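You operate a simulated robot arm through the tools that you are given. There is no shell and no other tool. Be economical: measure what you need, move in short steps, check, and stop when the job is done.

The job below is to be done with a simulated robot arm. You get a single attempt, and the scene is never put back.

Task
Tap both bricks on the green table and put a yellow crayon patch on the dull one.
Fine: the ring meter tells; put hammer and crayon back. Set down upright: what you pick out. A coat counts when it lies all over at full strength: go over it till it gets no stronger.

It is judged by the outcome, as a careful person would: the job done as asked, and still so three seconds after it is handed in. It fails if anything else is knocked over, pushed out of place, dropped, spilled or broken.

Robot
A 7-joint arm with a two-finger parallel gripper, fixed in place. Base frame: the origin is at the foot of the arm, x ahead of it, y to its left, z up; the work surface is at about z = 0. Readings come in m, rad, newtons and seconds.
With the tool pointing down near the work surface it reaches from about 0.24 to 0.62 m from the base axis. Its first joint turns from -1.152 to 1.152 rad. Payload 2.6 kg.
The tool frame sits at the grasp point between the pads (the TCP): z along the fingers, y along the line on which they close. The tips reach 0.03 m beyond it. The gripper opens to 0.094 m. The fingers are 0.028 m wide and 0.01 m thick; the gripper's body (0.05 by 0.096 m) begins 0.055 m behind the TCP.
Orientation is that of the tool frame in the base frame, as [roll, pitch, yaw] about the fixed x, y, z axes, in that order (R = Rz(yaw) Ry(pitch) Rx(roll)). With the fingers straight down and closing along the base's y, the tool's x points along the base's -x, its y along +y and its z along -z.

Tools
- The arm moves only by the tool arm_command. Its argument "plan" is one flat list of numbers, 6 for each row, row after row: the shift along the tool's x, y, z in m, then the turn, a rotation vector about the tool's x, y, z in rad. In form: [x, y, z, rx, ry, rz, x, y, z, rx, ry, rz, ...]. A call has 1 to 20 rows; each row shifts and turns the commanded pose from where the row before left it, along the tool's axes as they then stand. "fingers" is the finger opening in m, from 0 to 0.094, set as the call begins (left out, the last holds). A row lasts 0.2 s, in which the tool goes at most 0.05 m and 0.15 rad; a call with a longer step from one row to the next is refused whole, and so is a gripper value outside its range. A pose out of reach is approached as far as the arm can. The call stops where the force on the tool passes 40 N (or 10 N more than at its start, if that is more) or the arm is blocked; 0.2 s more then pass. The fingers move at their own pace (about 0.072 m/s each) and stop on an object; they squeeze with about 32 N. The grip force told is the motor's: it shows also when the fingers shut on nothing. Time passes only in rows, and 0.2 s behind the last, so rows that do not move let the fingers close. It gives the time, the measured TCP pose, the force on the tool (base axes), the opening and the grip force at its end, in the units of the frame above (readings bear some noise), with the torque about the TCP (base axes, N m) and any sound that the robot's microphone picked up.
- Cameras (640 x 400 px; columns grow to the right, rows downward): "scene" is fixed at [0.0371, 0.4291, 0.5704]; the picture's right is [-0.78, -0.62, 0.00], its down [-0.31, 0.39, -0.87] and it looks along [0.54, -0.68, -0.50] (base axes); focal length 347 px, centre (320, 200). "wrist" rides on the gripper at [0.076, 0.014, -0.102] in the tool frame; the picture's right is [-0.18, 0.98, 0.00], its down [-0.75, -0.14, -0.64] and it looks along [-0.63, -0.12, 0.77] (tool axes); focal length 243 px, centre (320, 200). There is no depth. A picture from a camera that has moved, and an enlarged one, comes with that camera's place and axes in the base frame and with its lens.
- camera(camera): a new picture of that camera. The clock stands still meanwhile.
- close_up(camera, box): a new picture of the part [left, top, right, bottom] of that camera's present view, enlarged. The clock stands still meanwhile.
- job_done(): hands the job in; it is judged then, once.

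Go step by step. Nothing tells you positions but the pictures and the camera data: compare them with the known pose of the tool, close in by small moves and look again before you grip or let go. The budget is 120 turns and 64 pictures, counting those below and the enlarged ones. Unless the task says otherwise, let go and move clear before handing in, and close with one line.

The tools are called after "Call:" by a JSON object that holds its "method" and its "body". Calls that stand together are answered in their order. arm_command: Moves the arm, as the interface text tells. Its arguments: {"type":"object","properties":{"plan":{"type":"array","items":{"type":"number"}},"fingers":{"type":"number"}},"required":["plan"]} The other tools are called the same way: camera (camera) takes a picture; close_up (camera, box) takes an enlarged picture of a part of a camera's view; job_done () hands the job in.

At the start:

```text
time_s: 0.0
position: [0.3604, -0.2294, 0.3518]
tool_rot: [3.141, -0.002, -3.14]
ft_force: [-1.0, -0.2, 0.3]
ft_torque: [0.0, -0.03, -0.02]
grip_width: 0.0941
gripper_force: 0.2
```

scene: 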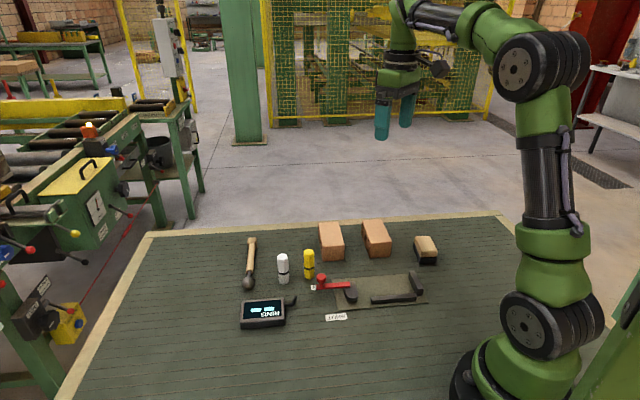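
wrist: 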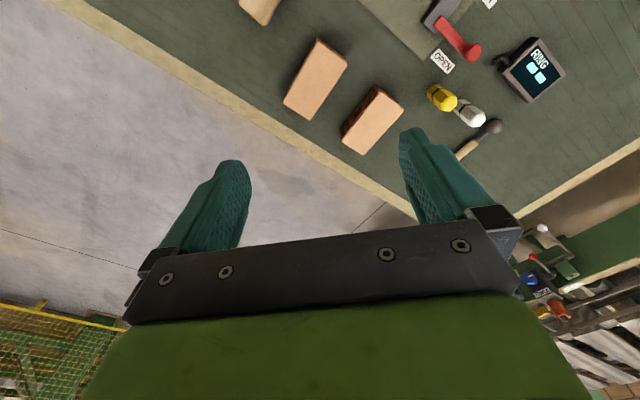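

I see a table with two bricks, a hammer, white and yellow crayons, a ring meter, a clamp-like fixture with a red lever and a small block. I'll enlarge the pictures to get details.

Call:
{"method": "close_up", "body": {"camera": "scene", "box": [220, 210, 340, 340]}}

Call:
{"method": "close_up", "body": {"camera": "scene", "box": [300, 210, 450, 330]}}

```text
3.08 times, centred on (280, 275) of scene
camera zoom: at [0.0371, 0.4291, 0.5704], right [-0.78, -0.62, 0.0], down [-0.31, 0.39, -0.87], along [0.54, -0.68, -0.5], focal length 1067 px, centre (443, -31)
```

zoom: 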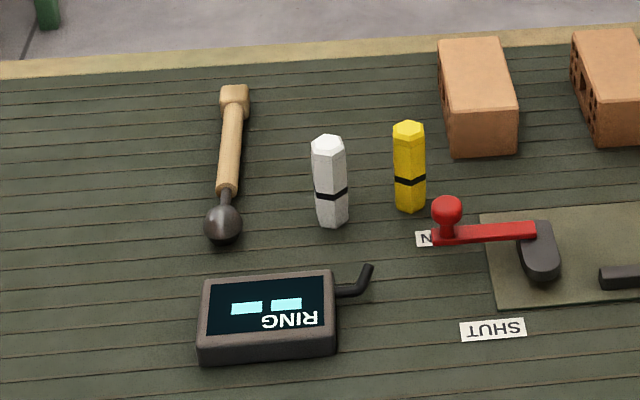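

```text
3.33 times, centred on (375, 270) of scene
camera zoom: at [0.0371, 0.4291, 0.5704], right [-0.78, -0.62, 0.0], down [-0.31, 0.39, -0.87], along [0.54, -0.68, -0.5], focal length 1156 px, centre (137, -33)
```

zoom: 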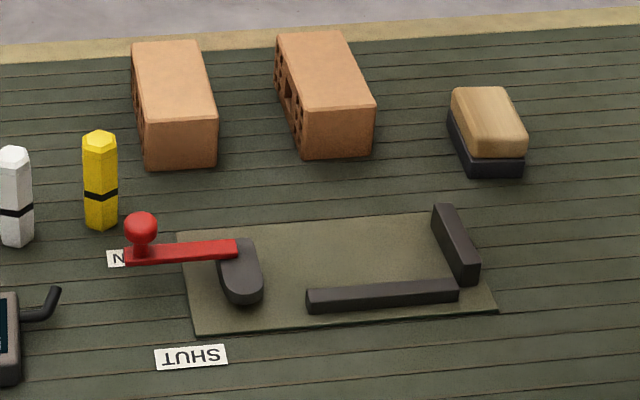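

Estimates: hammer lies from its ball (0.533, 0.067) to its end (0.64, -0.04); yellow crayon about (0.449, -0.048); bricks about (0.475, -0.165) and (0.387, -0.251), all along -45°. I go above the hammer and turn the fingers across its handle.

Call:
{"method": "arm_command", "body": {"plan": [-0.0225, 0.031, 0.019, 0, 0, 0, -0.0225, 0.031, 0.019, 0, 0, 0, -0.0225, 0.031, 0.019, 0, 0, 0, -0.0225, 0.031, 0.019, 0, 0, 0, -0.0225, 0.031, 0.019, 0, 0, 0, -0.0225, 0.031, 0.019, 0, 0, 0, -0.0225, 0.031, 0.019, 0, 0, 0, -0.0225, 0.031, 0.019, 0, 0, 0, 0, 0, 0, 0, 0, 0.131, 0, 0, 0, 0, 0, 0.131, 0, 0, 0, 0, 0, 0.131, 0, 0, 0, 0, 0, 0.131, 0, 0, 0, 0, 0, 0.131, 0, 0, 0, 0, 0, 0.131], "fingers": 0.06}}

Call:
{"method": "camera", "body": {"camera": "wrist"}}

Call:
{"method": "camera", "body": {"camera": "scene"}}

```text
time_s: 3.0
position: [0.5394, 0.018, 0.199]
tool_rot: [-3.141, 0.002, 2.354]
ft_force: [-0.7, 0.3, 0.7]
ft_torque: [0.02, 0.0, 0.02]
grip_width: 0.0599
gripper_force: 0.0
```

```text
59 pictures are left
camera wrist: at [0.4959, 0.0829, 0.3015], right [0.83, 0.56, 0.0], down [0.43, -0.63, 0.64], along [0.36, -0.53, -0.77], focal length 243 px, centre (320, 200)
```

wrist: 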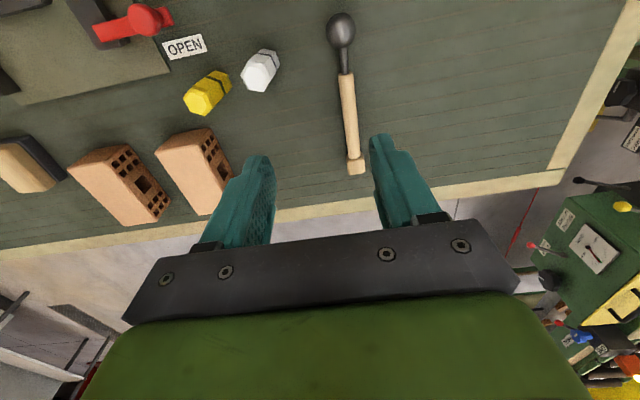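

```text
58 pictures are left
```

scene: 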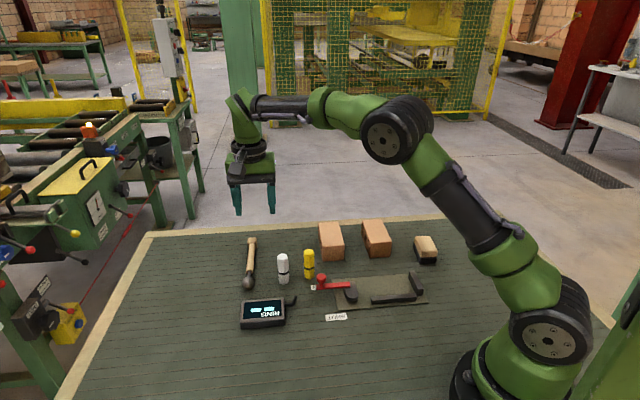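

The wrist view agrees: the hammer runs along x+y ≈ 0.600. I go over the handle at about (0.584, 0.016) and come down to 0.09, then look.

Call:
{"method": "arm_command", "body": {"plan": [-0.011, 0.01, 0.036, 0, 0, 0, -0.011, 0.01, 0.036, 0, 0, 0, -0.011, 0.01, 0.036, 0, 0, 0]}}

Call:
{"method": "camera", "body": {"camera": "wrist"}}

Call:
{"method": "close_up", "body": {"camera": "scene", "box": [200, 180, 330, 330]}}

```text
time_s: 3.8
position: [0.585, 0.0161, 0.0915]
tool_rot: [3.141, 0.0, 2.354]
ft_force: [-0.2, -0.3, -1.1]
ft_torque: [-0.03, -0.01, -0.03]
grip_width: 0.0601
gripper_force: 0.1
```

```text
57 pictures are left
camera wrist: at [0.5401, 0.0803, 0.194], right [0.83, 0.56, 0.0], down [0.43, -0.63, 0.64], along [0.36, -0.53, -0.77], focal length 243 px, centre (320, 200)
```

wrist: 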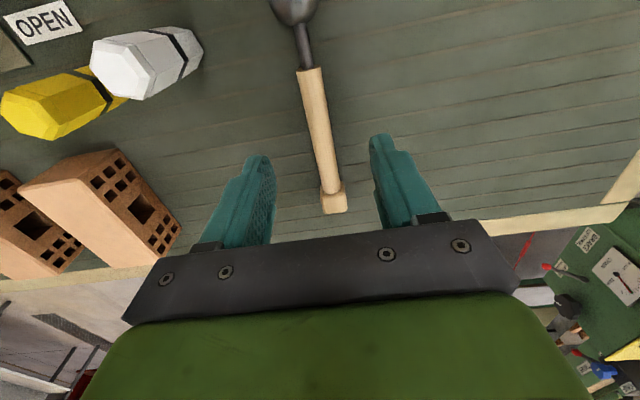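

```text
2.67 times, centred on (265, 255) of scene
camera zoom: at [0.0371, 0.4291, 0.5704], right [-0.78, -0.62, 0.0], down [-0.31, 0.39, -0.87], along [0.54, -0.68, -0.5], focal length 925 px, centre (467, 53)
```

zoom: 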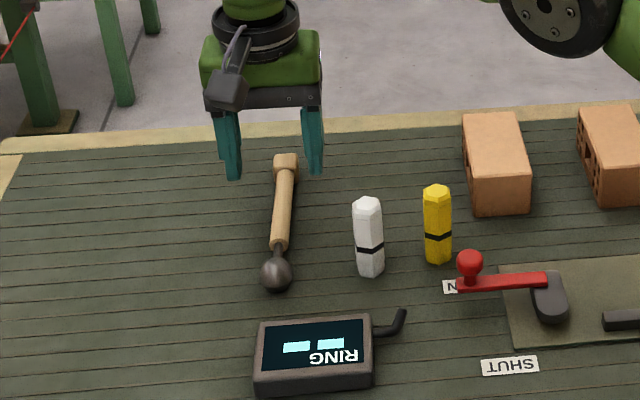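

Aligned within about 2 mm. I descend to z≈0.035 and close on the handle.

Call:
{"method": "arm_command", "body": {"plan": [0, -0.002, 0.02, 0, 0, 0, 0, 0, 0.02, 0, 0, 0, 0, 0, 0.0155, 0, 0, 0]}}

Call:
{"method": "arm_command", "body": {"plan": [0, 0, 0, 0, 0, 0, 0, 0, 0, 0, 0, 0, 0, 0, 0, 0, 0, 0, 0, 0, 0, 0, 0, 0], "fingers": 0}}

```text
time_s: 4.6
position: [0.5835, 0.0139, 0.0356]
tool_rot: [-3.141, 0.002, 2.354]
ft_force: [0.7, -0.5, 0.0]
ft_torque: [-0.01, 0.01, -0.02]
grip_width: 0.06
gripper_force: 0.0
```

```text
time_s: 5.6
position: [0.5825, 0.0145, 0.0363]
tool_rot: [-3.141, -0.001, 2.354]
ft_force: [0.3, 1.3, 0.0]
ft_torque: [-0.02, -0.01, 0.02]
grip_width: 0.0159
gripper_force: 32.0
```

The fingers hold the handle (15.9 mm). I lift it straight up and check how it hangs.

Call:
{"method": "arm_command", "body": {"plan": [0, 0, -0.03, 0, 0, 0, 0, 0, -0.04, 0, 0, 0, 0, 0, -0.04, 0, 0, 0, 0, 0, -0.03, 0, 0, 0]}}

Call:
{"method": "camera", "body": {"camera": "wrist"}}

Call:
{"method": "close_up", "body": {"camera": "scene", "box": [180, 130, 360, 250]}}

```text
time_s: 6.6
position: [0.5854, 0.0149, 0.1763]
tool_rot: [3.141, 0.0, 2.352]
ft_force: [-0.2, -0.7, -1.9]
ft_torque: [0.03, 0.02, -0.01]
grip_width: 0.0159
gripper_force: 32.0
```

```text
55 pictures are left
camera wrist: at [0.5394, 0.0792, 0.2783], right [0.83, 0.56, 0.0], down [0.43, -0.63, 0.64], along [0.36, -0.53, -0.77], focal length 243 px, centre (320, 200)
```

wrist: 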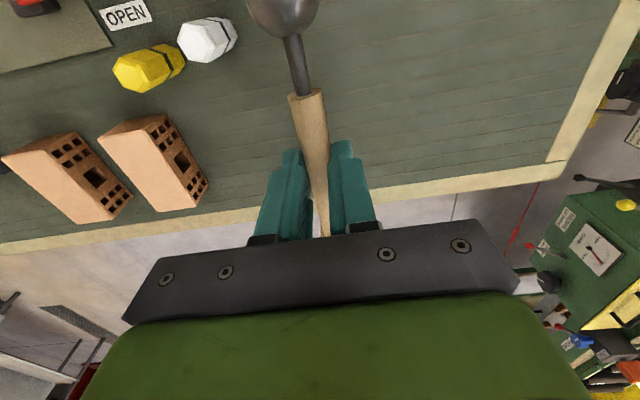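

```text
3.33 times, centred on (270, 190) of scene
camera zoom: at [0.0371, 0.4291, 0.5704], right [-0.78, -0.62, 0.0], down [-0.31, 0.39, -0.87], along [0.54, -0.68, -0.5], focal length 1156 px, centre (487, 233)
```

zoom: 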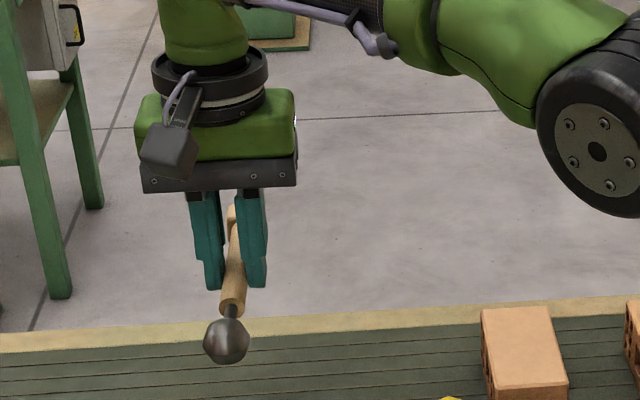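

The hammer hangs level, its ball about 0.08 m ahead of the TCP. I carry it over the first brick, tilt the ball down and look.

Call:
{"method": "arm_command", "body": {"plan": [-0.0213, -0.0343, 0, 0, 0, 0, -0.0213, -0.0343, 0, 0, 0, 0, -0.0213, -0.0343, 0, 0, 0, 0, -0.0213, -0.0343, 0, 0, 0, 0, -0.0213, -0.0343, 0, 0, 0, 0, -0.0213, -0.0343, 0, 0, 0, 0, 0, 0, 0, 0, -0.125, 0, 0, 0, 0, 0, -0.125, 0, 0.0086, 0, 0.0339, 0, 0, 0]}}

Call:
{"method": "camera", "body": {"camera": "wrist"}}

Call:
{"method": "close_up", "body": {"camera": "scene", "box": [220, 150, 460, 310]}}

```text
time_s: 8.6
position: [0.5278, -0.2202, 0.1398]
tool_rot: [-3.14, 0.249, 2.355]
ft_force: [-0.4, 0.0, -1.2]
ft_torque: [-0.04, 0.04, 0.03]
grip_width: 0.0161
gripper_force: 31.8
```

```text
53 pictures are left
camera wrist: at [0.4667, -0.1403, 0.2201], right [0.82, 0.57, 0.05], down [0.3, -0.5, 0.81], along [0.48, -0.65, -0.59], focal length 243 px, centre (320, 200)
```

wrist: 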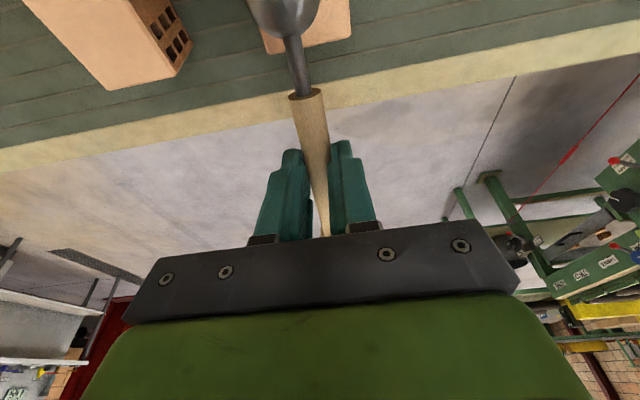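

```text
2.50 times, centred on (340, 230) of scene
camera zoom: at [0.0371, 0.4291, 0.5704], right [-0.78, -0.62, 0.0], down [-0.31, 0.39, -0.87], along [0.54, -0.68, -0.5], focal length 867 px, centre (270, 125)
```

zoom: 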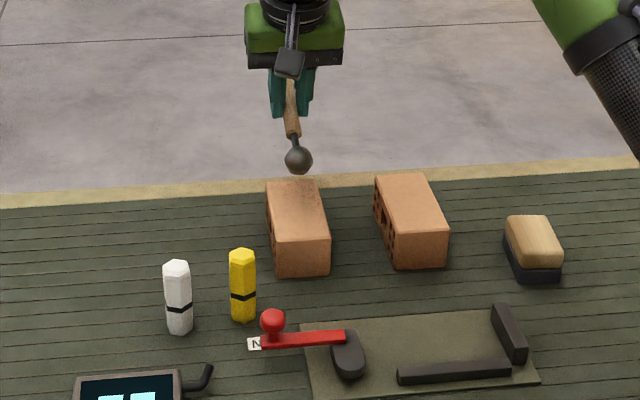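

The ball is centred over the first brick, its bottom about 4 cm above the top face. I make one brief tap and lift.

Call:
{"method": "arm_command", "body": {"plan": [0.0069, 0, 0.0271, 0, 0, 0, 0.0035, 0, 0.0136, 0, 0, 0, -0.0074, 0, -0.0291, 0, 0, 0]}}

Call:
{"method": "close_up", "body": {"camera": "scene", "box": [220, 210, 400, 340]}}

```text
time_s: 9.4
position: [0.5273, -0.2205, 0.1287]
tool_rot: [-3.14, 0.25, 2.355]
ft_force: [0.0, 0.0, -0.7]
ft_torque: [0.01, -0.02, 0.01]
grip_width: 0.0159
gripper_force: 32.0
```

```text
3.08 times, centred on (310, 275) of scene
camera zoom: at [0.0371, 0.4291, 0.5704], right [-0.78, -0.62, 0.0], down [-0.31, 0.39, -0.87], along [0.54, -0.68, -0.5], focal length 1067 px, centre (351, -31)
```

zoom: 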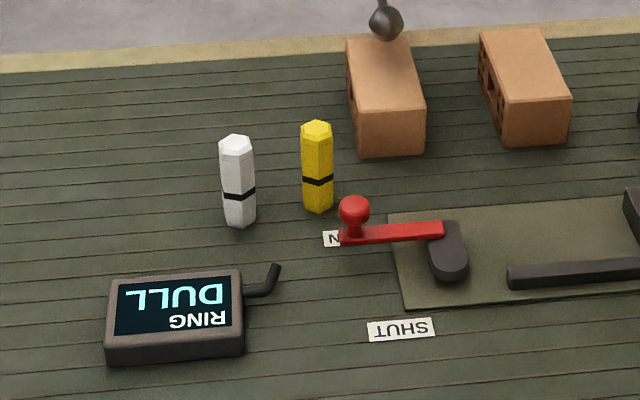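

The meter reads DULL for the first brick. Now I tap the second brick the same way.

Call:
{"method": "arm_command", "body": {"plan": [0.001, -0.041, 0, 0, 0, 0, 0, -0.041, 0, 0, 0, 0, 0, -0.041, 0, 0, 0, 0, 0, 0, 0, 0, 0, 0, 0.004, 0, 0.0155, 0, 0, 0, 0.0035, 0, 0.0136, 0, 0, 0, -0.0074, 0, -0.0291, 0, 0, 0]}}

Call:
{"method": "close_up", "body": {"camera": "scene", "box": [220, 210, 400, 340]}}

```text
time_s: 11.0
position: [0.4404, -0.3064, 0.1277]
tool_rot: [-3.141, 0.248, 2.355]
ft_force: [-0.4, 0.3, -0.8]
ft_torque: [0.02, -0.01, 0.01]
grip_width: 0.0163
gripper_force: 31.9
```

```text
3.08 times, centred on (310, 275) of scene
camera zoom: at [0.0371, 0.4291, 0.5704], right [-0.78, -0.62, 0.0], down [-0.31, 0.39, -0.87], along [0.54, -0.68, -0.5], focal length 1067 px, centre (351, -31)
```

zoom: 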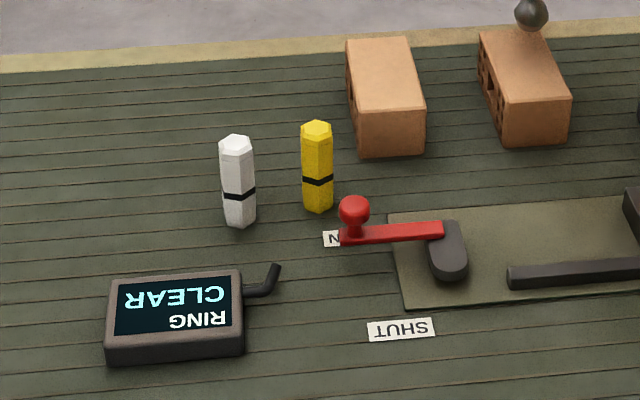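

The second reads CLEAR, so the first brick (at 0.475, -0.165) is the dull one. I carry the hammer back over its place.

Call:
{"method": "arm_command", "body": {"plan": [-0.0124, 0, -0.0485, 0, 0, 0, 0, 0, 0, 0, 0.125, 0, 0, 0, 0, 0, 0.124, 0, 0.0158, 0.041, 0, 0, 0, 0, 0.0158, 0.041, 0, 0, 0, 0, 0.0158, 0.041, 0, 0, 0, 0, 0.0158, 0.041, 0, 0, 0, 0, 0.0158, 0.041, 0, 0, 0, 0, 0.0158, 0.041, 0, 0, 0, 0, 0.0158, 0.041, 0, 0, 0, 0, 0.0158, 0.041, 0, 0, 0, 0, 0, 0, 0, 0, 0, 0]}}

```text
time_s: 13.6
position: [0.5829, 0.0153, 0.1789]
tool_rot: [-3.141, -0.001, 2.354]
ft_force: [0.2, 0.0, -0.6]
ft_torque: [0.0, 0.03, -0.03]
grip_width: 0.0161
gripper_force: 31.7
```

It's back above its place; I lower it gently to just above grip height and check.

Call:
{"method": "arm_command", "body": {"plan": [0, -0.0005, 0.04, 0, 0, 0, 0, 0, 0.04, 0, 0, 0, 0, 0, 0.04, 0, 0, 0, 0, 0, 0.014, 0, 0, 0, 0, 0, 0.0075, 0, 0, 0, 0, 0, 0, 0, 0, 0]}}

Call:
{"method": "close_up", "body": {"camera": "scene", "box": [200, 180, 330, 330]}}

```text
time_s: 15.0
position: [0.5839, 0.0143, 0.0367]
tool_rot: [-3.141, 0.003, 2.354]
ft_force: [-1.5, 0.7, 3.4]
ft_torque: [-0.36, -0.21, -0.07]
grip_width: 0.0159
gripper_force: 31.6
```

```text
2.67 times, centred on (265, 255) of scene
camera zoom: at [0.0371, 0.4291, 0.5704], right [-0.78, -0.62, 0.0], down [-0.31, 0.39, -0.87], along [0.54, -0.68, -0.5], focal length 925 px, centre (467, 53)
```

zoom: 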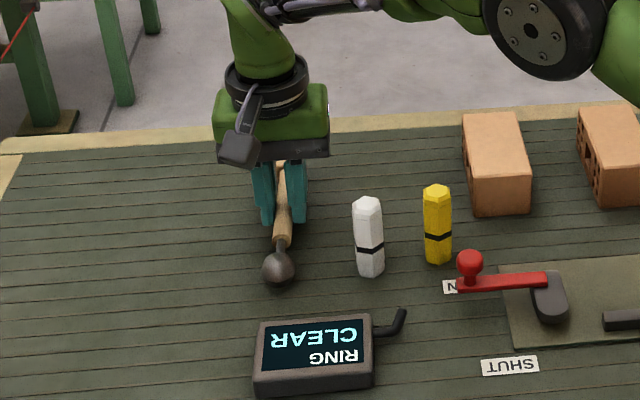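

The tail touches first and the ball seems some 5 mm high, so the handle has turned slightly in the grip. I tilt it back 0.05 rad so it lies flat before letting go.

Call:
{"method": "arm_command", "body": {"plan": [0, 0, 0, 0, -0.03, 0, 0, 0, 0, 0, -0.02, 0, 0, 0, 0, 0, 0, 0]}}

Call:
{"method": "close_up", "body": {"camera": "scene", "box": [200, 180, 330, 330]}}

```text
time_s: 15.8
position: [0.5822, 0.0147, 0.0375]
tool_rot: [3.141, 0.051, 2.354]
ft_force: [-1.7, 0.0, 3.1]
ft_torque: [0.24, 0.32, 0.07]
grip_width: 0.0158
gripper_force: 31.6
```

```text
2.67 times, centred on (265, 255) of scene
camera zoom: at [0.0371, 0.4291, 0.5704], right [-0.78, -0.62, 0.0], down [-0.31, 0.39, -0.87], along [0.54, -0.68, -0.5], focal length 925 px, centre (467, 53)
```

zoom: 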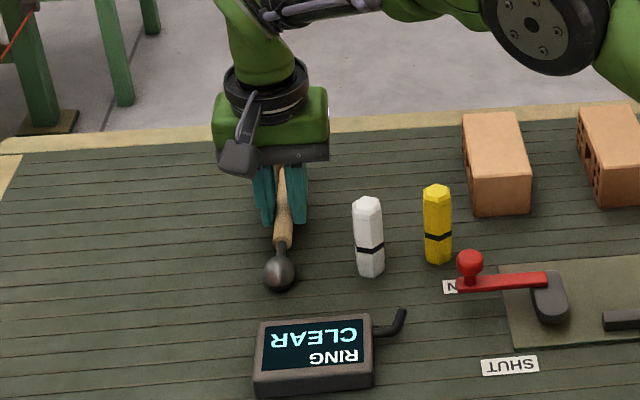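

The ball now rests on the table, within about 2 mm of where it was. I open the fingers and rise straight up, then level the tool.

Call:
{"method": "arm_command", "body": {"plan": [0, 0, 0, 0, 0, 0, 0, 0, 0, 0, 0, 0], "fingers": 0.05}}

Call:
{"method": "arm_command", "body": {"plan": [-0.001, 0, -0.02, 0, 0, 0, -0.002, 0, -0.04, 0, 0, 0, -0.002, 0, -0.04, 0, 0, 0, -0.002, 0, -0.04, 0, 0, 0, 0, 0, 0, 0, 0.05, 0]}}

Call:
{"method": "camera", "body": {"camera": "wrist"}}

Call:
{"method": "close_up", "body": {"camera": "scene", "box": [220, 210, 340, 340]}}

```text
time_s: 16.4
position: [0.5813, 0.0137, 0.037]
tool_rot: [-3.141, 0.05, 2.355]
ft_force: [-0.1, -0.1, -0.1]
ft_torque: [0.0, 0.01, 0.03]
grip_width: 0.0502
gripper_force: 0.0
```

```text
time_s: 17.6
position: [0.5819, 0.0149, 0.1779]
tool_rot: [3.14, 0.002, 2.354]
ft_force: [0.4, -0.1, -0.6]
ft_torque: [0.0, -0.02, 0.02]
grip_width: 0.0502
gripper_force: 0.1
```

```text
47 pictures are left
camera wrist: at [0.5377, 0.0783, 0.2805], right [0.83, 0.56, 0.0], down [0.43, -0.63, 0.64], along [0.36, -0.53, -0.77], focal length 243 px, centre (320, 200)
```

wrist: 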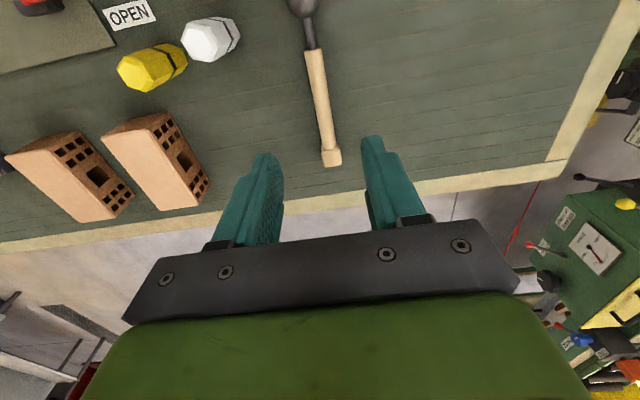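

```text
3.08 times, centred on (280, 275) of scene
camera zoom: at [0.0371, 0.4291, 0.5704], right [-0.78, -0.62, 0.0], down [-0.31, 0.39, -0.87], along [0.54, -0.68, -0.5], focal length 1067 px, centre (443, -31)
```

zoom: 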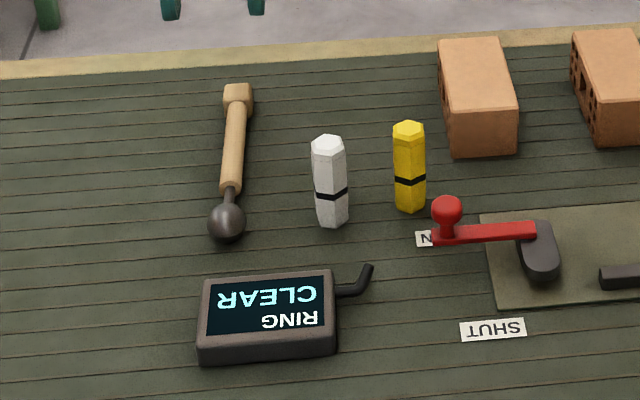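

The hammer is back within about 3 mm. Next the yellow crayon at about (0.444, -0.042); I check its shape, flats and neighbours first.

Call:
{"method": "close_up", "body": {"camera": "scene", "box": [270, 240, 340, 300]}}

Call:
{"method": "arm_command", "body": {"plan": [0.03, -0.03, 0, 0, 0, 0, 0.03, -0.03, 0, 0, 0, 0, 0.02, -0.03, 0, 0, 0, 0], "fingers": 0.05}}

Call:
{"method": "camera", "body": {"camera": "wrist"}}

```text
6.67 times, centred on (305, 270) of scene
camera zoom: at [0.0371, 0.4291, 0.5704], right [-0.78, -0.62, 0.0], down [-0.31, 0.39, -0.87], along [0.54, -0.68, -0.5], focal length 2312 px, centre (420, -267)
```

zoom: 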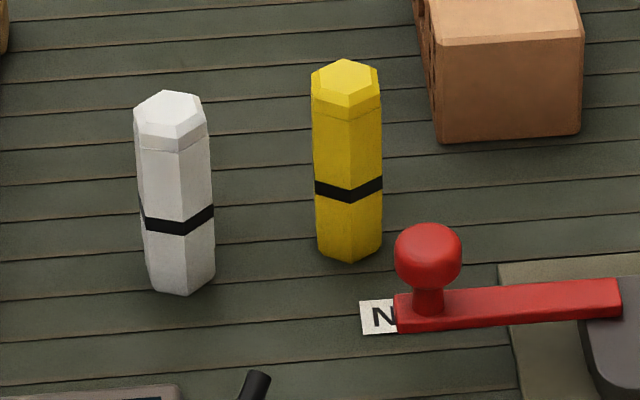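

```text
time_s: 18.4
position: [0.4633, 0.0081, 0.1782]
tool_rot: [3.141, 0.001, 2.354]
ft_force: [0.3, 0.2, 0.2]
ft_torque: [0.03, -0.02, -0.03]
grip_width: 0.05
gripper_force: 0.0
```

```text
44 pictures are left
camera wrist: at [0.4177, 0.0709, 0.2798], right [0.83, 0.56, 0.0], down [0.43, -0.63, 0.64], along [0.36, -0.53, -0.77], focal length 243 px, centre (320, 200)
```

wrist: 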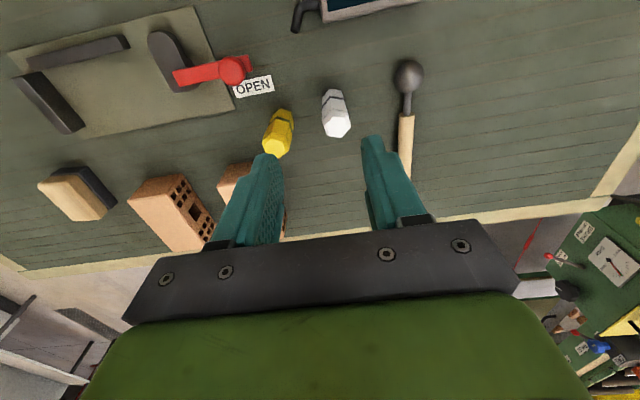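

One flat pair of the crayon faces about 45°, matching the present tool heading. I move over it at z 0.125 (tips just above the top) and check.

Call:
{"method": "arm_command", "body": {"plan": [-0.0104, -0.0244, 0, 0, 0, 0, -0.0104, -0.0244, 0, 0, 0, 0, 0, 0, 0.03, 0, 0, 0, 0, 0, 0.023, 0, 0, 0, 0, 0, 0, 0, 0, 0], "fingers": 0.046}}

Call:
{"method": "camera", "body": {"camera": "wrist"}}

Call:
{"method": "close_up", "body": {"camera": "scene", "box": [260, 190, 380, 300]}}

```text
time_s: 19.6
position: [0.4425, -0.0429, 0.1241]
tool_rot: [3.141, 0.002, 2.355]
ft_force: [-0.5, 0.6, 0.2]
ft_torque: [0.03, -0.01, -0.05]
grip_width: 0.0461
gripper_force: 0.0
```

```text
43 pictures are left
camera wrist: at [0.3983, 0.0214, 0.226], right [0.83, 0.56, 0.0], down [0.43, -0.63, 0.64], along [0.36, -0.53, -0.77], focal length 243 px, centre (320, 200)
```

wrist: 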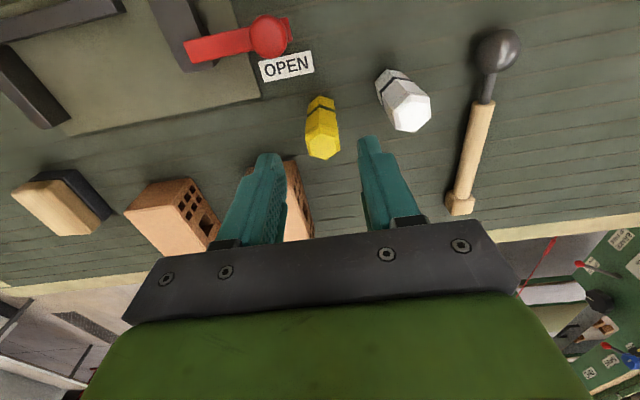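

```text
3.64 times, centred on (320, 245) of scene
camera zoom: at [0.0371, 0.4291, 0.5704], right [-0.78, -0.62, 0.0], down [-0.31, 0.39, -0.87], along [0.54, -0.68, -0.5], focal length 1261 px, centre (320, 36)
```

zoom: 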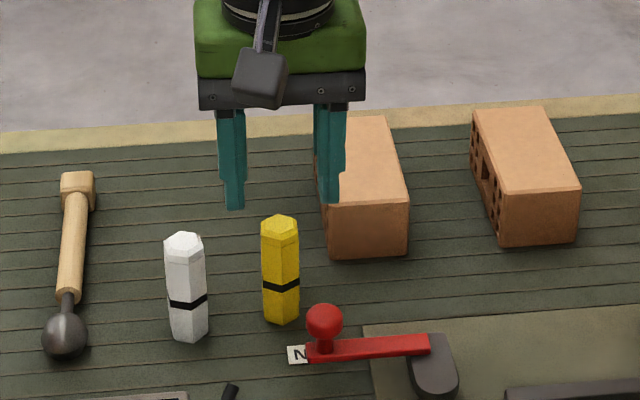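

Alignment is within 2 mm and the white crayon clears the finger by about 1 cm. I descend to z≈0.055 and grip.

Call:
{"method": "arm_command", "body": {"plan": [0, 0.001, 0.025, 0, 0, 0, 0, 0, 0.025, 0, 0, 0, 0, 0, 0.019, 0, 0, 0, 0, 0, 0, 0, 0, 0]}}

Call:
{"method": "arm_command", "body": {"plan": [0, 0, 0, 0, 0, 0, 0, 0, 0, 0, 0, 0, 0, 0, 0, 0, 0, 0], "fingers": 0}}

Call:
{"method": "close_up", "body": {"camera": "scene", "box": [260, 190, 380, 300]}}

```text
time_s: 20.6
position: [0.4431, -0.0414, 0.0545]
tool_rot: [-3.141, 0.002, 2.353]
ft_force: [-0.7, 0.3, 0.1]
ft_torque: [-0.02, 0.01, 0.0]
grip_width: 0.0462
gripper_force: 0.1
```

```text
time_s: 21.4
position: [0.4426, -0.0421, 0.055]
tool_rot: [3.141, 0.003, 2.354]
ft_force: [-0.3, 0.4, 1.3]
ft_torque: [-0.04, 0.1, -0.01]
grip_width: 0.0247
gripper_force: 32.3
```

```text
3.64 times, centred on (320, 245) of scene
camera zoom: at [0.0371, 0.4291, 0.5704], right [-0.78, -0.62, 0.0], down [-0.31, 0.39, -0.87], along [0.54, -0.68, -0.5], focal length 1261 px, centre (320, 36)
```

zoom: 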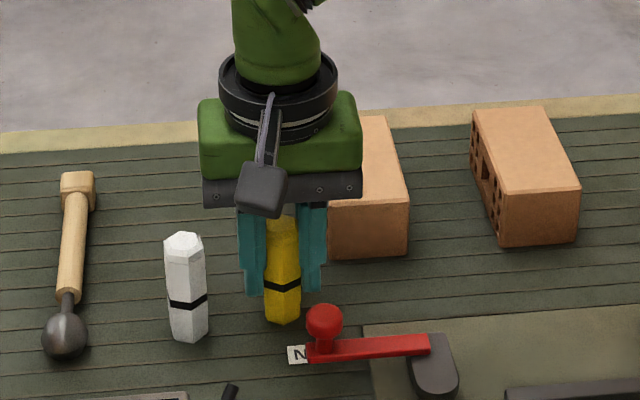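

The crayon is held by its flats (24.7 mm), its bottom about 55 mm below the TCP. I lift it, carry it over the dull brick and look.

Call:
{"method": "arm_command", "body": {"plan": [0, 0, -0.04, 0, 0, 0, 0, 0, -0.045, 0, 0, 0, -0.0365, -0.0215, 0, 0, 0, 0, -0.0365, -0.0215, 0, 0, 0, 0, -0.0365, -0.0215, 0, 0, 0, 0, 0, 0, 0.02, 0, 0, 0, 0, 0, 0, 0, 0, 0]}}

Call:
{"method": "camera", "body": {"camera": "wrist"}}

Call:
{"method": "close_up", "body": {"camera": "scene", "box": [290, 190, 390, 280]}}

```text
time_s: 23.0
position: [0.4747, -0.1648, 0.1195]
tool_rot: [-3.141, 0.002, 2.355]
ft_force: [0.5, 0.2, -0.4]
ft_torque: [0.01, 0.01, -0.02]
grip_width: 0.0247
gripper_force: 32.1
```

```text
40 pictures are left
camera wrist: at [0.4305, -0.1009, 0.2218], right [0.83, 0.56, 0.0], down [0.43, -0.63, 0.64], along [0.36, -0.53, -0.77], focal length 243 px, centre (320, 200)
```

wrist: 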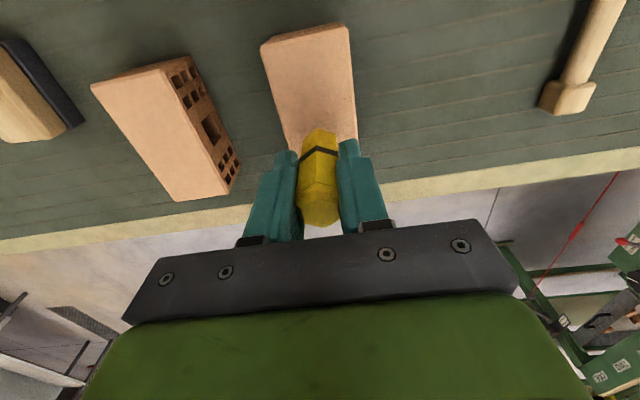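

```text
4.44 times, centred on (340, 235) of scene
camera zoom: at [0.0371, 0.4291, 0.5704], right [-0.78, -0.62, 0.0], down [-0.31, 0.39, -0.87], along [0.54, -0.68, -0.5], focal length 1541 px, centre (231, 44)
```

zoom: 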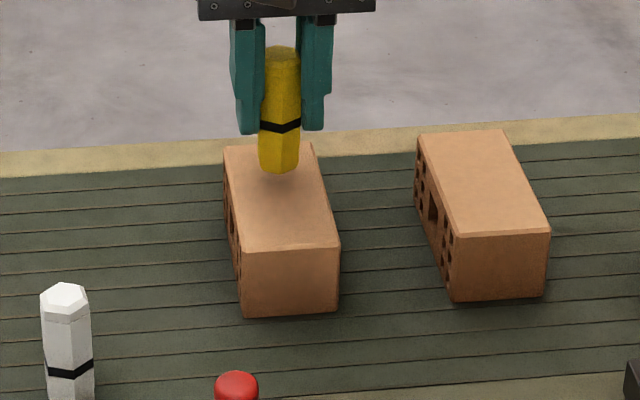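

The crayon is centred over the dull brick with its bottom about 2 cm above the top. I lower it gently to contact.

Call:
{"method": "arm_command", "body": {"plan": [0.003, -0.001, 0.012, 0, 0, 0, 0, 0, 0.0045, 0, 0, 0, 0, 0, 0.001, 0, 0, 0, 0, 0, 0.001, 0, 0, 0]}}

```text
time_s: 24.0
position: [0.4743, -0.1642, 0.1051]
tool_rot: [3.138, 0.009, 2.355]
ft_force: [-1.1, -1.0, 31.3]
ft_torque: [-0.21, -0.02, -0.01]
grip_width: 0.0246
gripper_force: 31.7
```

Contact came higher than thought (31 N). I back off about 4 mm of command to a light touch.

Call:
{"method": "arm_command", "body": {"plan": [0, 0, -0.0038, 0, 0, 0, 0, 0, 0, 0, 0, 0]}}

Call:
{"method": "close_up", "body": {"camera": "scene", "box": [290, 190, 390, 280]}}

```text
time_s: 24.6
position: [0.4715, -0.1625, 0.1037]
tool_rot: [3.14, 0.002, 2.355]
ft_force: [2.6, -2.7, 10.2]
ft_torque: [-0.3, -0.2, 0.01]
grip_width: 0.0247
gripper_force: 31.7
```

```text
4.44 times, centred on (340, 235) of scene
camera zoom: at [0.037, 0.4291, 0.5704], right [-0.78, -0.62, 0.0], down [-0.31, 0.39, -0.87], along [0.54, -0.68, -0.5], focal length 1541 px, centre (231, 44)
```

zoom: 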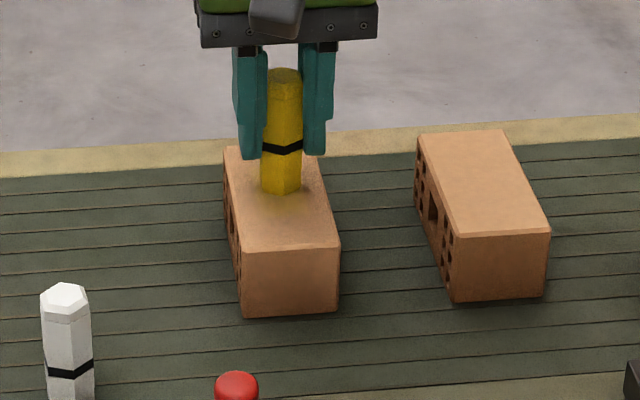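

There is light yellow under the tip and the brick has not moved. I ease the pressure and make a short test stroke along the brick.

Call:
{"method": "arm_command", "body": {"plan": [0, 0, -0.0008, 0, 0, 0, 0.01, 0, 0, 0, 0, 0, 0.01, 0, 0, 0, 0, 0, 0.01, 0, 0, 0, 0, 0, -0.01, 0, 0, 0, 0, 0, -0.01, 0, 0, 0, 0, 0]}}

Call:
{"method": "close_up", "body": {"camera": "scene", "box": [290, 190, 390, 280]}}

```text
time_s: 26.0
position: [0.4653, -0.1552, 0.1052]
tool_rot: [3.139, 0.0, 2.355]
ft_force: [0.0, 0.0, -0.8]
ft_torque: [0.02, 0.01, -0.02]
grip_width: 0.0244
gripper_force: 32.3
```

```text
4.44 times, centred on (340, 235) of scene
camera zoom: at [0.0371, 0.4291, 0.5704], right [-0.78, -0.62, 0.0], down [-0.31, 0.39, -0.87], along [0.54, -0.68, -0.5], focal length 1541 px, centre (231, 44)
```

zoom: 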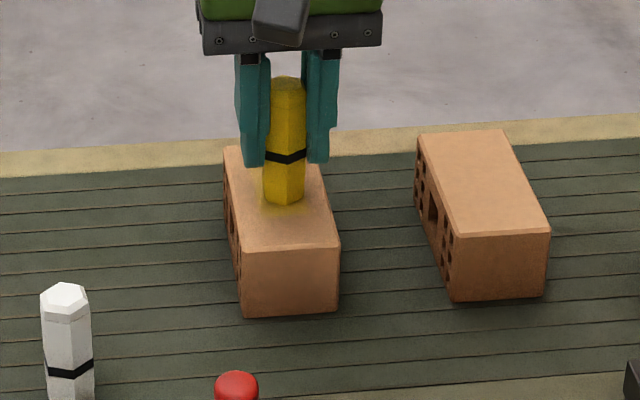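

Contact was just lost; I press 1.3 mm deeper and stroke, reading the force.

Call:
{"method": "arm_command", "body": {"plan": [0, 0, 0.0013, 0, 0, 0, 0.008, 0, 0, 0, 0, 0, 0.008, 0, 0, 0, 0, 0, 0.008, 0, 0, 0, 0, 0]}}

Call:
{"method": "arm_command", "body": {"plan": [-0.01, 0, 0, 0, 0, 0, -0.01, 0, 0, 0, 0, 0, -0.01, 0, 0, 0, 0, 0, -0.01, 0, 0, 0, 0, 0]}}

Call:
{"method": "close_up", "body": {"camera": "scene", "box": [290, 190, 390, 280]}}

```text
time_s: 27.0
position: [0.4479, -0.1396, 0.1051]
tool_rot: [3.141, 0.003, 2.354]
ft_force: [-0.3, -1.1, 5.0]
ft_torque: [-0.22, 0.06, -0.02]
grip_width: 0.0246
gripper_force: 31.8
```

```text
time_s: 28.0
position: [0.4768, -0.168, 0.1063]
tool_rot: [3.141, 0.001, 2.354]
ft_force: [-1.9, 1.4, 4.9]
ft_torque: [-0.08, 0.1, -0.02]
grip_width: 0.0247
gripper_force: 32.2
```

```text
4.44 times, centred on (340, 235) of scene
camera zoom: at [0.0371, 0.4291, 0.5704], right [-0.78, -0.62, 0.0], down [-0.31, 0.39, -0.87], along [0.54, -0.68, -0.5], focal length 1541 px, centre (231, 44)
```

zoom: 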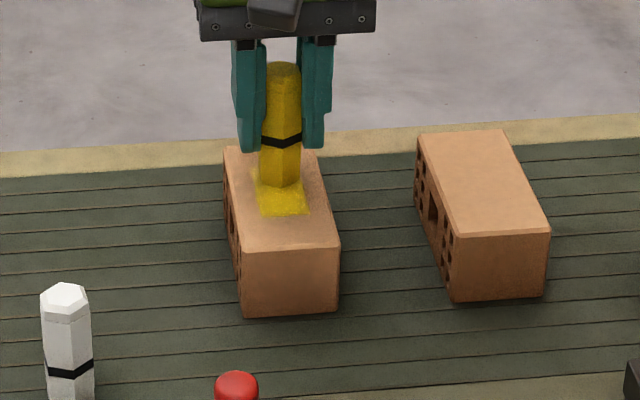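

At about 5 N it paints, and the paint seems to take only within a square in the middle of the top. I raster over it at the same pressure in three lanes.

Call:
{"method": "arm_command", "body": {"plan": [0, -0.01, 0, 0, 0, 0, -0.012, 0, 0, 0, 0, 0, -0.012, 0, 0, 0, 0, 0, 0.012, 0, 0, 0, 0, 0, 0.012, 0, 0, 0, 0, 0, 0.012, 0, 0, 0, 0, 0, 0.012, 0, 0, 0, 0, 0, 0.012, 0, 0, 0, 0, 0, 0, 0.01, 0, 0, 0, 0, -0.012, 0, 0, 0, 0, 0, -0.012, 0, 0, 0, 0, 0, -0.012, 0, 0, 0, 0, 0, -0.012, 0, 0, 0, 0, 0, -0.012, 0, 0, 0, 0, 0, 0, 0.01, 0, 0, 0, 0, 0.012, 0, 0, 0, 0, 0, 0.012, 0, 0, 0, 0, 0, 0.012, 0, 0, 0, 0, 0, 0.012, 0, 0, 0, 0, 0, 0.012, 0, 0, 0, 0, 0]}}

Call:
{"method": "close_up", "body": {"camera": "scene", "box": [290, 190, 390, 280]}}

```text
time_s: 32.2
position: [0.4586, -0.1355, 0.1049]
tool_rot: [-3.141, 0.002, 2.356]
ft_force: [0.8, 0.1, 2.6]
ft_torque: [0.01, -0.15, 0.03]
grip_width: 0.0247
gripper_force: 31.9
```

```text
4.44 times, centred on (340, 235) of scene
camera zoom: at [0.0371, 0.4291, 0.5704], right [-0.78, -0.62, 0.0], down [-0.31, 0.39, -0.87], along [0.54, -0.68, -0.5], focal length 1541 px, centre (231, 44)
```

zoom: 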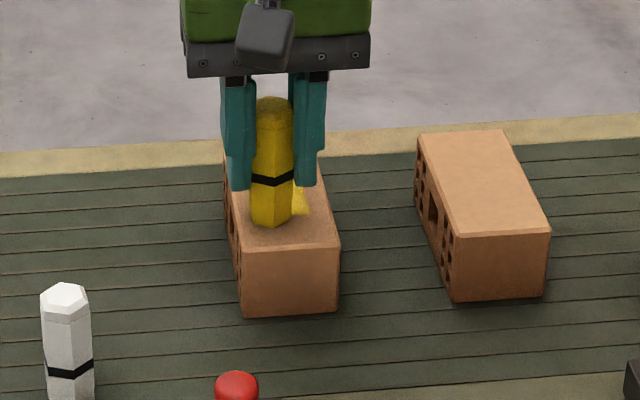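

I lift the crayon and step aside to see the patch.

Call:
{"method": "arm_command", "body": {"plan": [0, 0, -0.04, 0, 0, 0, 0, 0, -0.03, 0, 0, 0, 0, 0.045, 0, 0, 0, 0, 0, 0.03, 0, 0, 0, 0]}}

Call:
{"method": "close_up", "body": {"camera": "scene", "box": [305, 210, 365, 265]}}

```text
time_s: 33.2
position: [0.51, -0.0819, 0.1751]
tool_rot: [3.141, 0.003, 2.355]
ft_force: [-1.5, 0.0, -0.5]
ft_torque: [0.02, 0.01, -0.01]
grip_width: 0.0247
gripper_force: 31.9
```

```text
7.27 times, centred on (335, 238) of scene
camera zoom: at [0.0371, 0.4291, 0.5704], right [-0.78, -0.62, 0.0], down [-0.31, 0.39, -0.87], along [0.54, -0.68, -0.5], focal length 2522 px, centre (211, -73)
```

zoom: 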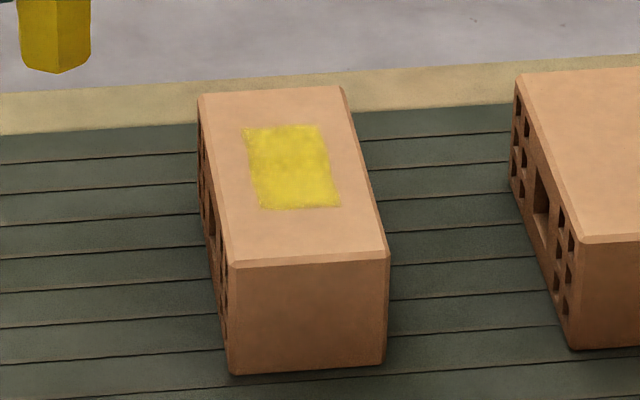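

A defined rectangle in the middle is nearly covered. I go over it again, slightly firmer, to bring it to full strength.

Call:
{"method": "arm_command", "body": {"plan": [0, -0.045, 0, 0, 0, 0, 0, -0.03, 0, 0, 0, 0, 0, 0, 0.04, 0, 0, 0, 0, 0, 0.029, 0, 0, 0, 0, 0, 0.0013, 0, 0, 0, -0.012, 0, 0, 0, 0, 0, -0.012, 0, 0, 0, 0, 0, -0.012, 0, 0, 0, 0, 0, -0.012, 0, 0, 0, 0, 0, -0.012, 0, 0, 0, 0, 0, 0, -0.007, 0, 0, 0, 0, 0.012, 0, 0, 0, 0, 0, 0.012, 0, 0, 0, 0, 0, 0.012, 0, 0, 0, 0, 0, 0.012, 0, 0, 0, 0, 0, 0.012, 0, 0, 0, 0, 0]}}

Call:
{"method": "arm_command", "body": {"plan": [0, -0.006, 0, 0, 0, 0, -0.012, 0, 0, 0, 0, 0, -0.012, 0, 0, 0, 0, 0, -0.012, 0, 0, 0, 0, 0, -0.012, 0, 0, 0, 0, 0, -0.012, 0, 0, 0, 0, 0, 0, -0.007, 0, 0, 0, 0, 0.012, 0, 0, 0, 0, 0, 0.012, 0, 0, 0, 0, 0, 0.012, 0, 0, 0, 0, 0, 0.012, 0, 0, 0, 0, 0, 0.012, 0, 0, 0, 0, 0, 0, 0.01, 0, 0, 0, 0, -0.012, 0, 0, 0, 0, 0, -0.012, 0, 0, 0, 0, 0, -0.012, 0, 0, 0, 0, 0, -0.012, 0, 0, 0, 0, 0]}}

Call:
{"method": "arm_command", "body": {"plan": [0.012, 0, 0, 0, 0, 0, 0.012, 0, 0, 0, 0, 0, 0.012, 0, 0, 0, 0, 0, 0.012, 0, 0, 0, 0, 0, 0, 0.01, 0, 0, 0, 0, 0, 0, -0.04, 0, 0, 0, 0, 0, -0.03, 0, 0, 0, 0, 0.045, 0, 0, 0, 0, 0, 0.03, 0, 0, 0, 0]}}

Call:
{"method": "close_up", "body": {"camera": "scene", "box": [305, 210, 365, 265]}}

```text
time_s: 36.6
position: [0.4531, -0.1401, 0.1046]
tool_rot: [-3.142, 0.003, 2.355]
ft_force: [3.1, -4.3, 11.7]
ft_torque: [-0.34, -0.05, 0.0]
grip_width: 0.0241
gripper_force: 32.0
```

```text
time_s: 40.2
position: [0.485, -0.1758, 0.1039]
tool_rot: [-3.141, 0.003, 2.356]
ft_force: [-3.4, 4.2, 13.4]
ft_torque: [0.31, 0.02, 0.01]
grip_width: 0.024
gripper_force: 31.6
```

```text
time_s: 42.2
position: [0.5117, -0.0798, 0.1749]
tool_rot: [3.14, 0.002, 2.354]
ft_force: [-0.2, -0.8, -0.2]
ft_torque: [-0.01, -0.01, -0.02]
grip_width: 0.0234
gripper_force: 32.1
```

```text
7.27 times, centred on (335, 238) of scene
camera zoom: at [0.0371, 0.4291, 0.5704], right [-0.78, -0.62, 0.0], down [-0.31, 0.39, -0.87], along [0.54, -0.68, -0.5], focal length 2522 px, centre (211, -73)
```

zoom: 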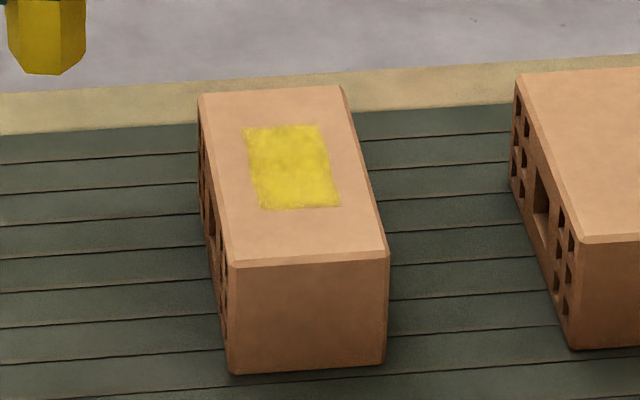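

The patch looks no stronger than before this pass, so it seems full. I check it closer, along with how the crayon now sits in the grip.

Call:
{"method": "close_up", "body": {"camera": "scene", "box": [322, 222, 346, 242]}}

Call:
{"method": "close_up", "body": {"camera": "scene", "box": [270, 160, 350, 230]}}

Call:
{"method": "camera", "body": {"camera": "wrist"}}

```text
16.00 times, centred on (334, 232) of scene
camera zoom: at [0.0371, 0.4291, 0.5704], right [-0.78, -0.62, 0.0], down [-0.31, 0.39, -0.87], along [0.54, -0.68, -0.5], focal length 5549 px, centre (96, -312)
```

zoom: 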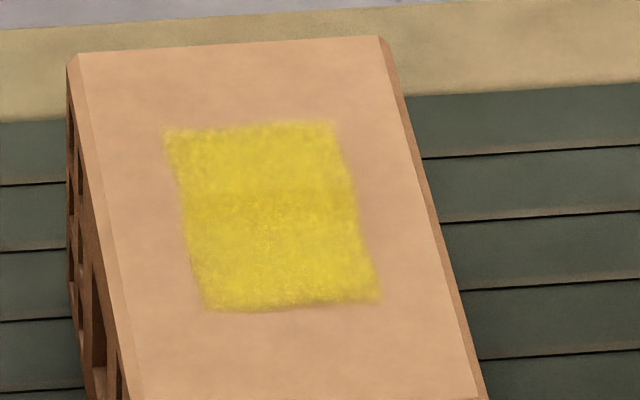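

```text
5.71 times, centred on (310, 195) of scene
camera zoom: at [0.0371, 0.4291, 0.5704], right [-0.78, -0.62, 0.0], down [-0.31, 0.39, -0.87], along [0.54, -0.68, -0.5], focal length 1982 px, centre (377, 229)
```

zoom: 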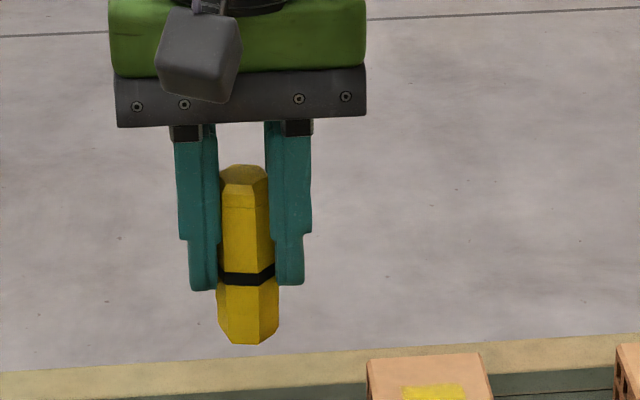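

```text
30 pictures are left
camera wrist: at [0.4669, -0.0163, 0.2765], right [0.83, 0.56, 0.0], down [0.43, -0.63, 0.64], along [0.36, -0.53, -0.77], focal length 243 px, centre (320, 200)
```

wrist: 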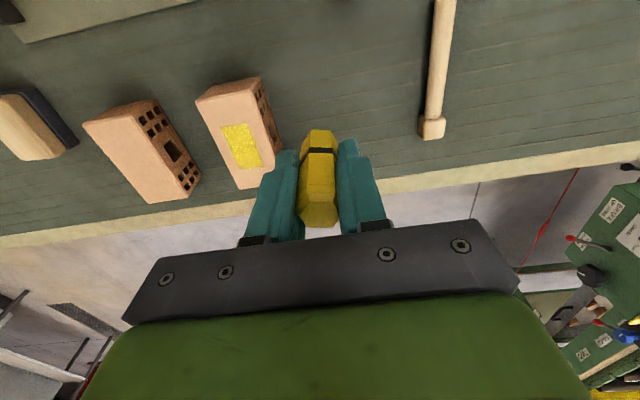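

The patch is even and full. Now I return the crayon over its place at (0.4426, -0.042) and lower to just above the table.

Call:
{"method": "arm_command", "body": {"plan": [0.0377, -0.0111, 0, 0, 0, 0, 0.0378, -0.0111, 0, 0, 0, 0, 0, 0, 0.035, 0, 0, 0, 0, 0, 0.035, 0, 0, 0, 0, 0, 0.037, 0, 0, 0, 0, 0, 0, 0, 0, 0]}}

Call:
{"method": "close_up", "body": {"camera": "scene", "box": [270, 220, 360, 300]}}

```text
time_s: 43.6
position: [0.4419, -0.0431, 0.0664]
tool_rot: [-3.142, 0.001, 2.354]
ft_force: [0.3, -0.3, -0.5]
ft_torque: [0.0, 0.0, 0.01]
grip_width: 0.0219
gripper_force: 32.4
```

```text
5.00 times, centred on (315, 260) of scene
camera zoom: at [0.0371, 0.4291, 0.5704], right [-0.78, -0.62, 0.0], down [-0.31, 0.39, -0.87], along [0.54, -0.68, -0.5], focal length 1734 px, centre (345, -100)
```

zoom: 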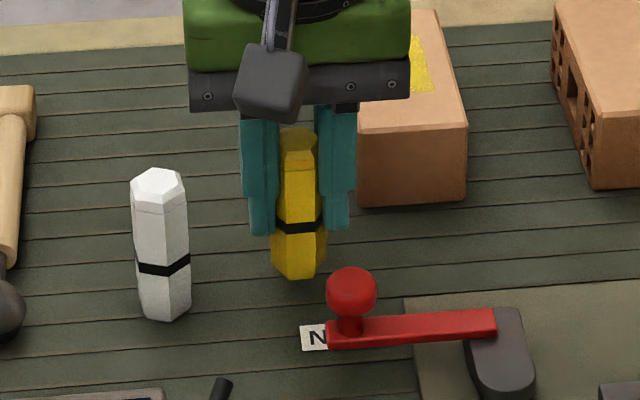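

The crayon turns slowly in the grip (width 21.9 mm), so I set it down now: lowering close, then in small steps.

Call:
{"method": "arm_command", "body": {"plan": [0, 0, 0.008, 0, 0, 0, 0, 0, 0.001, 0, 0, 0, 0, 0, 0.001, 0, 0, 0]}}

Call:
{"method": "close_up", "body": {"camera": "scene", "box": [270, 220, 360, 300]}}

```text
time_s: 44.4
position: [0.4432, -0.0437, 0.0574]
tool_rot: [-3.141, 0.003, 2.353]
ft_force: [0.7, -1.3, -0.3]
ft_torque: [0.02, 0.0, -0.03]
grip_width: 0.0217
gripper_force: 32.2
```

```text
5.00 times, centred on (315, 260) of scene
camera zoom: at [0.0371, 0.4291, 0.5704], right [-0.78, -0.62, 0.0], down [-0.31, 0.39, -0.87], along [0.54, -0.68, -0.5], focal length 1734 px, centre (345, -100)
```

zoom: 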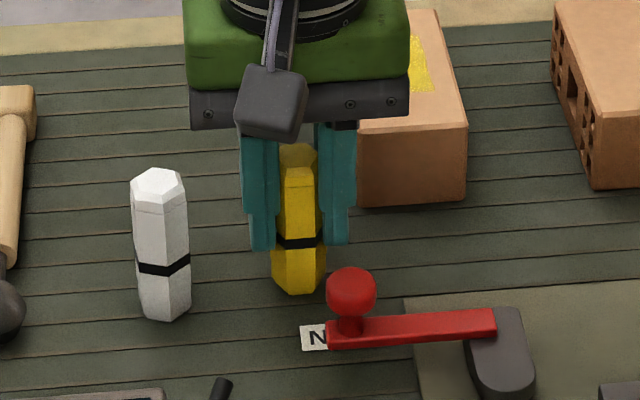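

About 2 mm still to go by comparison with the original picture; I lower in 1 mm steps.

Call:
{"method": "arm_command", "body": {"plan": [0, 0, 0.001, 0, 0, 0, 0, 0, 0.0005, 0, 0, 0, 0, 0, 0, 0, 0, 0]}}

```text
time_s: 45.2
position: [0.4415, -0.0439, 0.055]
tool_rot: [3.14, 0.001, 2.354]
ft_force: [-0.3, 0.2, 0.7]
ft_torque: [-0.02, 0.01, -0.02]
grip_width: 0.0215
gripper_force: 32.0
```

Call:
{"method": "arm_command", "body": {"plan": [0, 0, 0.0008, 0, 0, 0, 0, 0, 0, 0, 0, 0]}}

```text
time_s: 45.8
position: [0.4431, -0.0433, 0.0555]
tool_rot: [3.14, 0.001, 2.354]
ft_force: [-3.6, 1.0, 13.1]
ft_torque: [0.0, 0.21, 0.02]
grip_width: 0.0218
gripper_force: 32.4
```

It stands on the table (13 N). I ease back a little and open the fingers just slightly.

Call:
{"method": "arm_command", "body": {"plan": [0, 0, -0.0012, 0, 0, 0, 0, 0, 0, 0, 0, 0]}}

Call:
{"method": "arm_command", "body": {"plan": [0, 0, 0, 0, 0, 0, 0, 0, 0, 0, 0, 0], "fingers": 0.032}}

Call:
{"method": "close_up", "body": {"camera": "scene", "box": [270, 220, 360, 300]}}

Call:
{"method": "camera", "body": {"camera": "wrist"}}

```text
time_s: 46.4
position: [0.4428, -0.044, 0.0568]
tool_rot: [-3.141, 0.0, 2.355]
ft_force: [-0.3, 0.8, 1.1]
ft_torque: [0.0, -0.01, 0.01]
grip_width: 0.0219
gripper_force: 32.0
```

```text
time_s: 47.0
position: [0.4433, -0.0449, 0.0555]
tool_rot: [-3.141, 0.003, 2.354]
ft_force: [0.0, -0.2, -0.3]
ft_torque: [0.0, -0.01, 0.0]
grip_width: 0.032
gripper_force: 0.1
```

```text
5.00 times, centred on (315, 260) of scene
camera zoom: at [0.0371, 0.4291, 0.5704], right [-0.78, -0.62, 0.0], down [-0.31, 0.39, -0.87], along [0.54, -0.68, -0.5], focal length 1734 px, centre (345, -100)
```

zoom: 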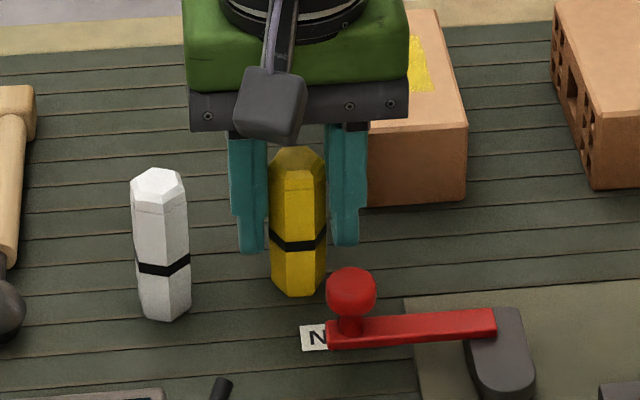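

```text
26 pictures are left
camera wrist: at [0.3975, 0.0201, 0.1587], right [0.83, 0.56, 0.0], down [0.43, -0.63, 0.64], along [0.36, -0.53, -0.77], focal length 243 px, centre (320, 200)
```

wrist: 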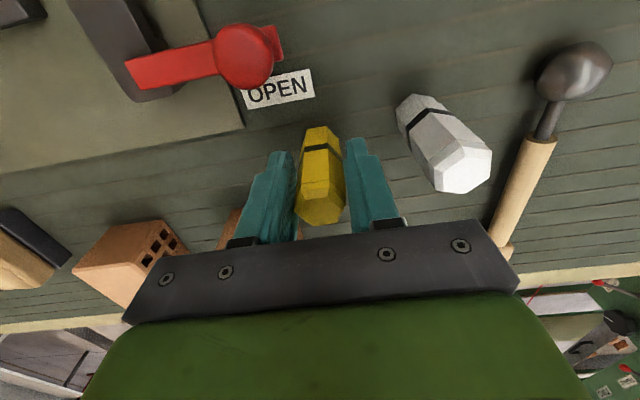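

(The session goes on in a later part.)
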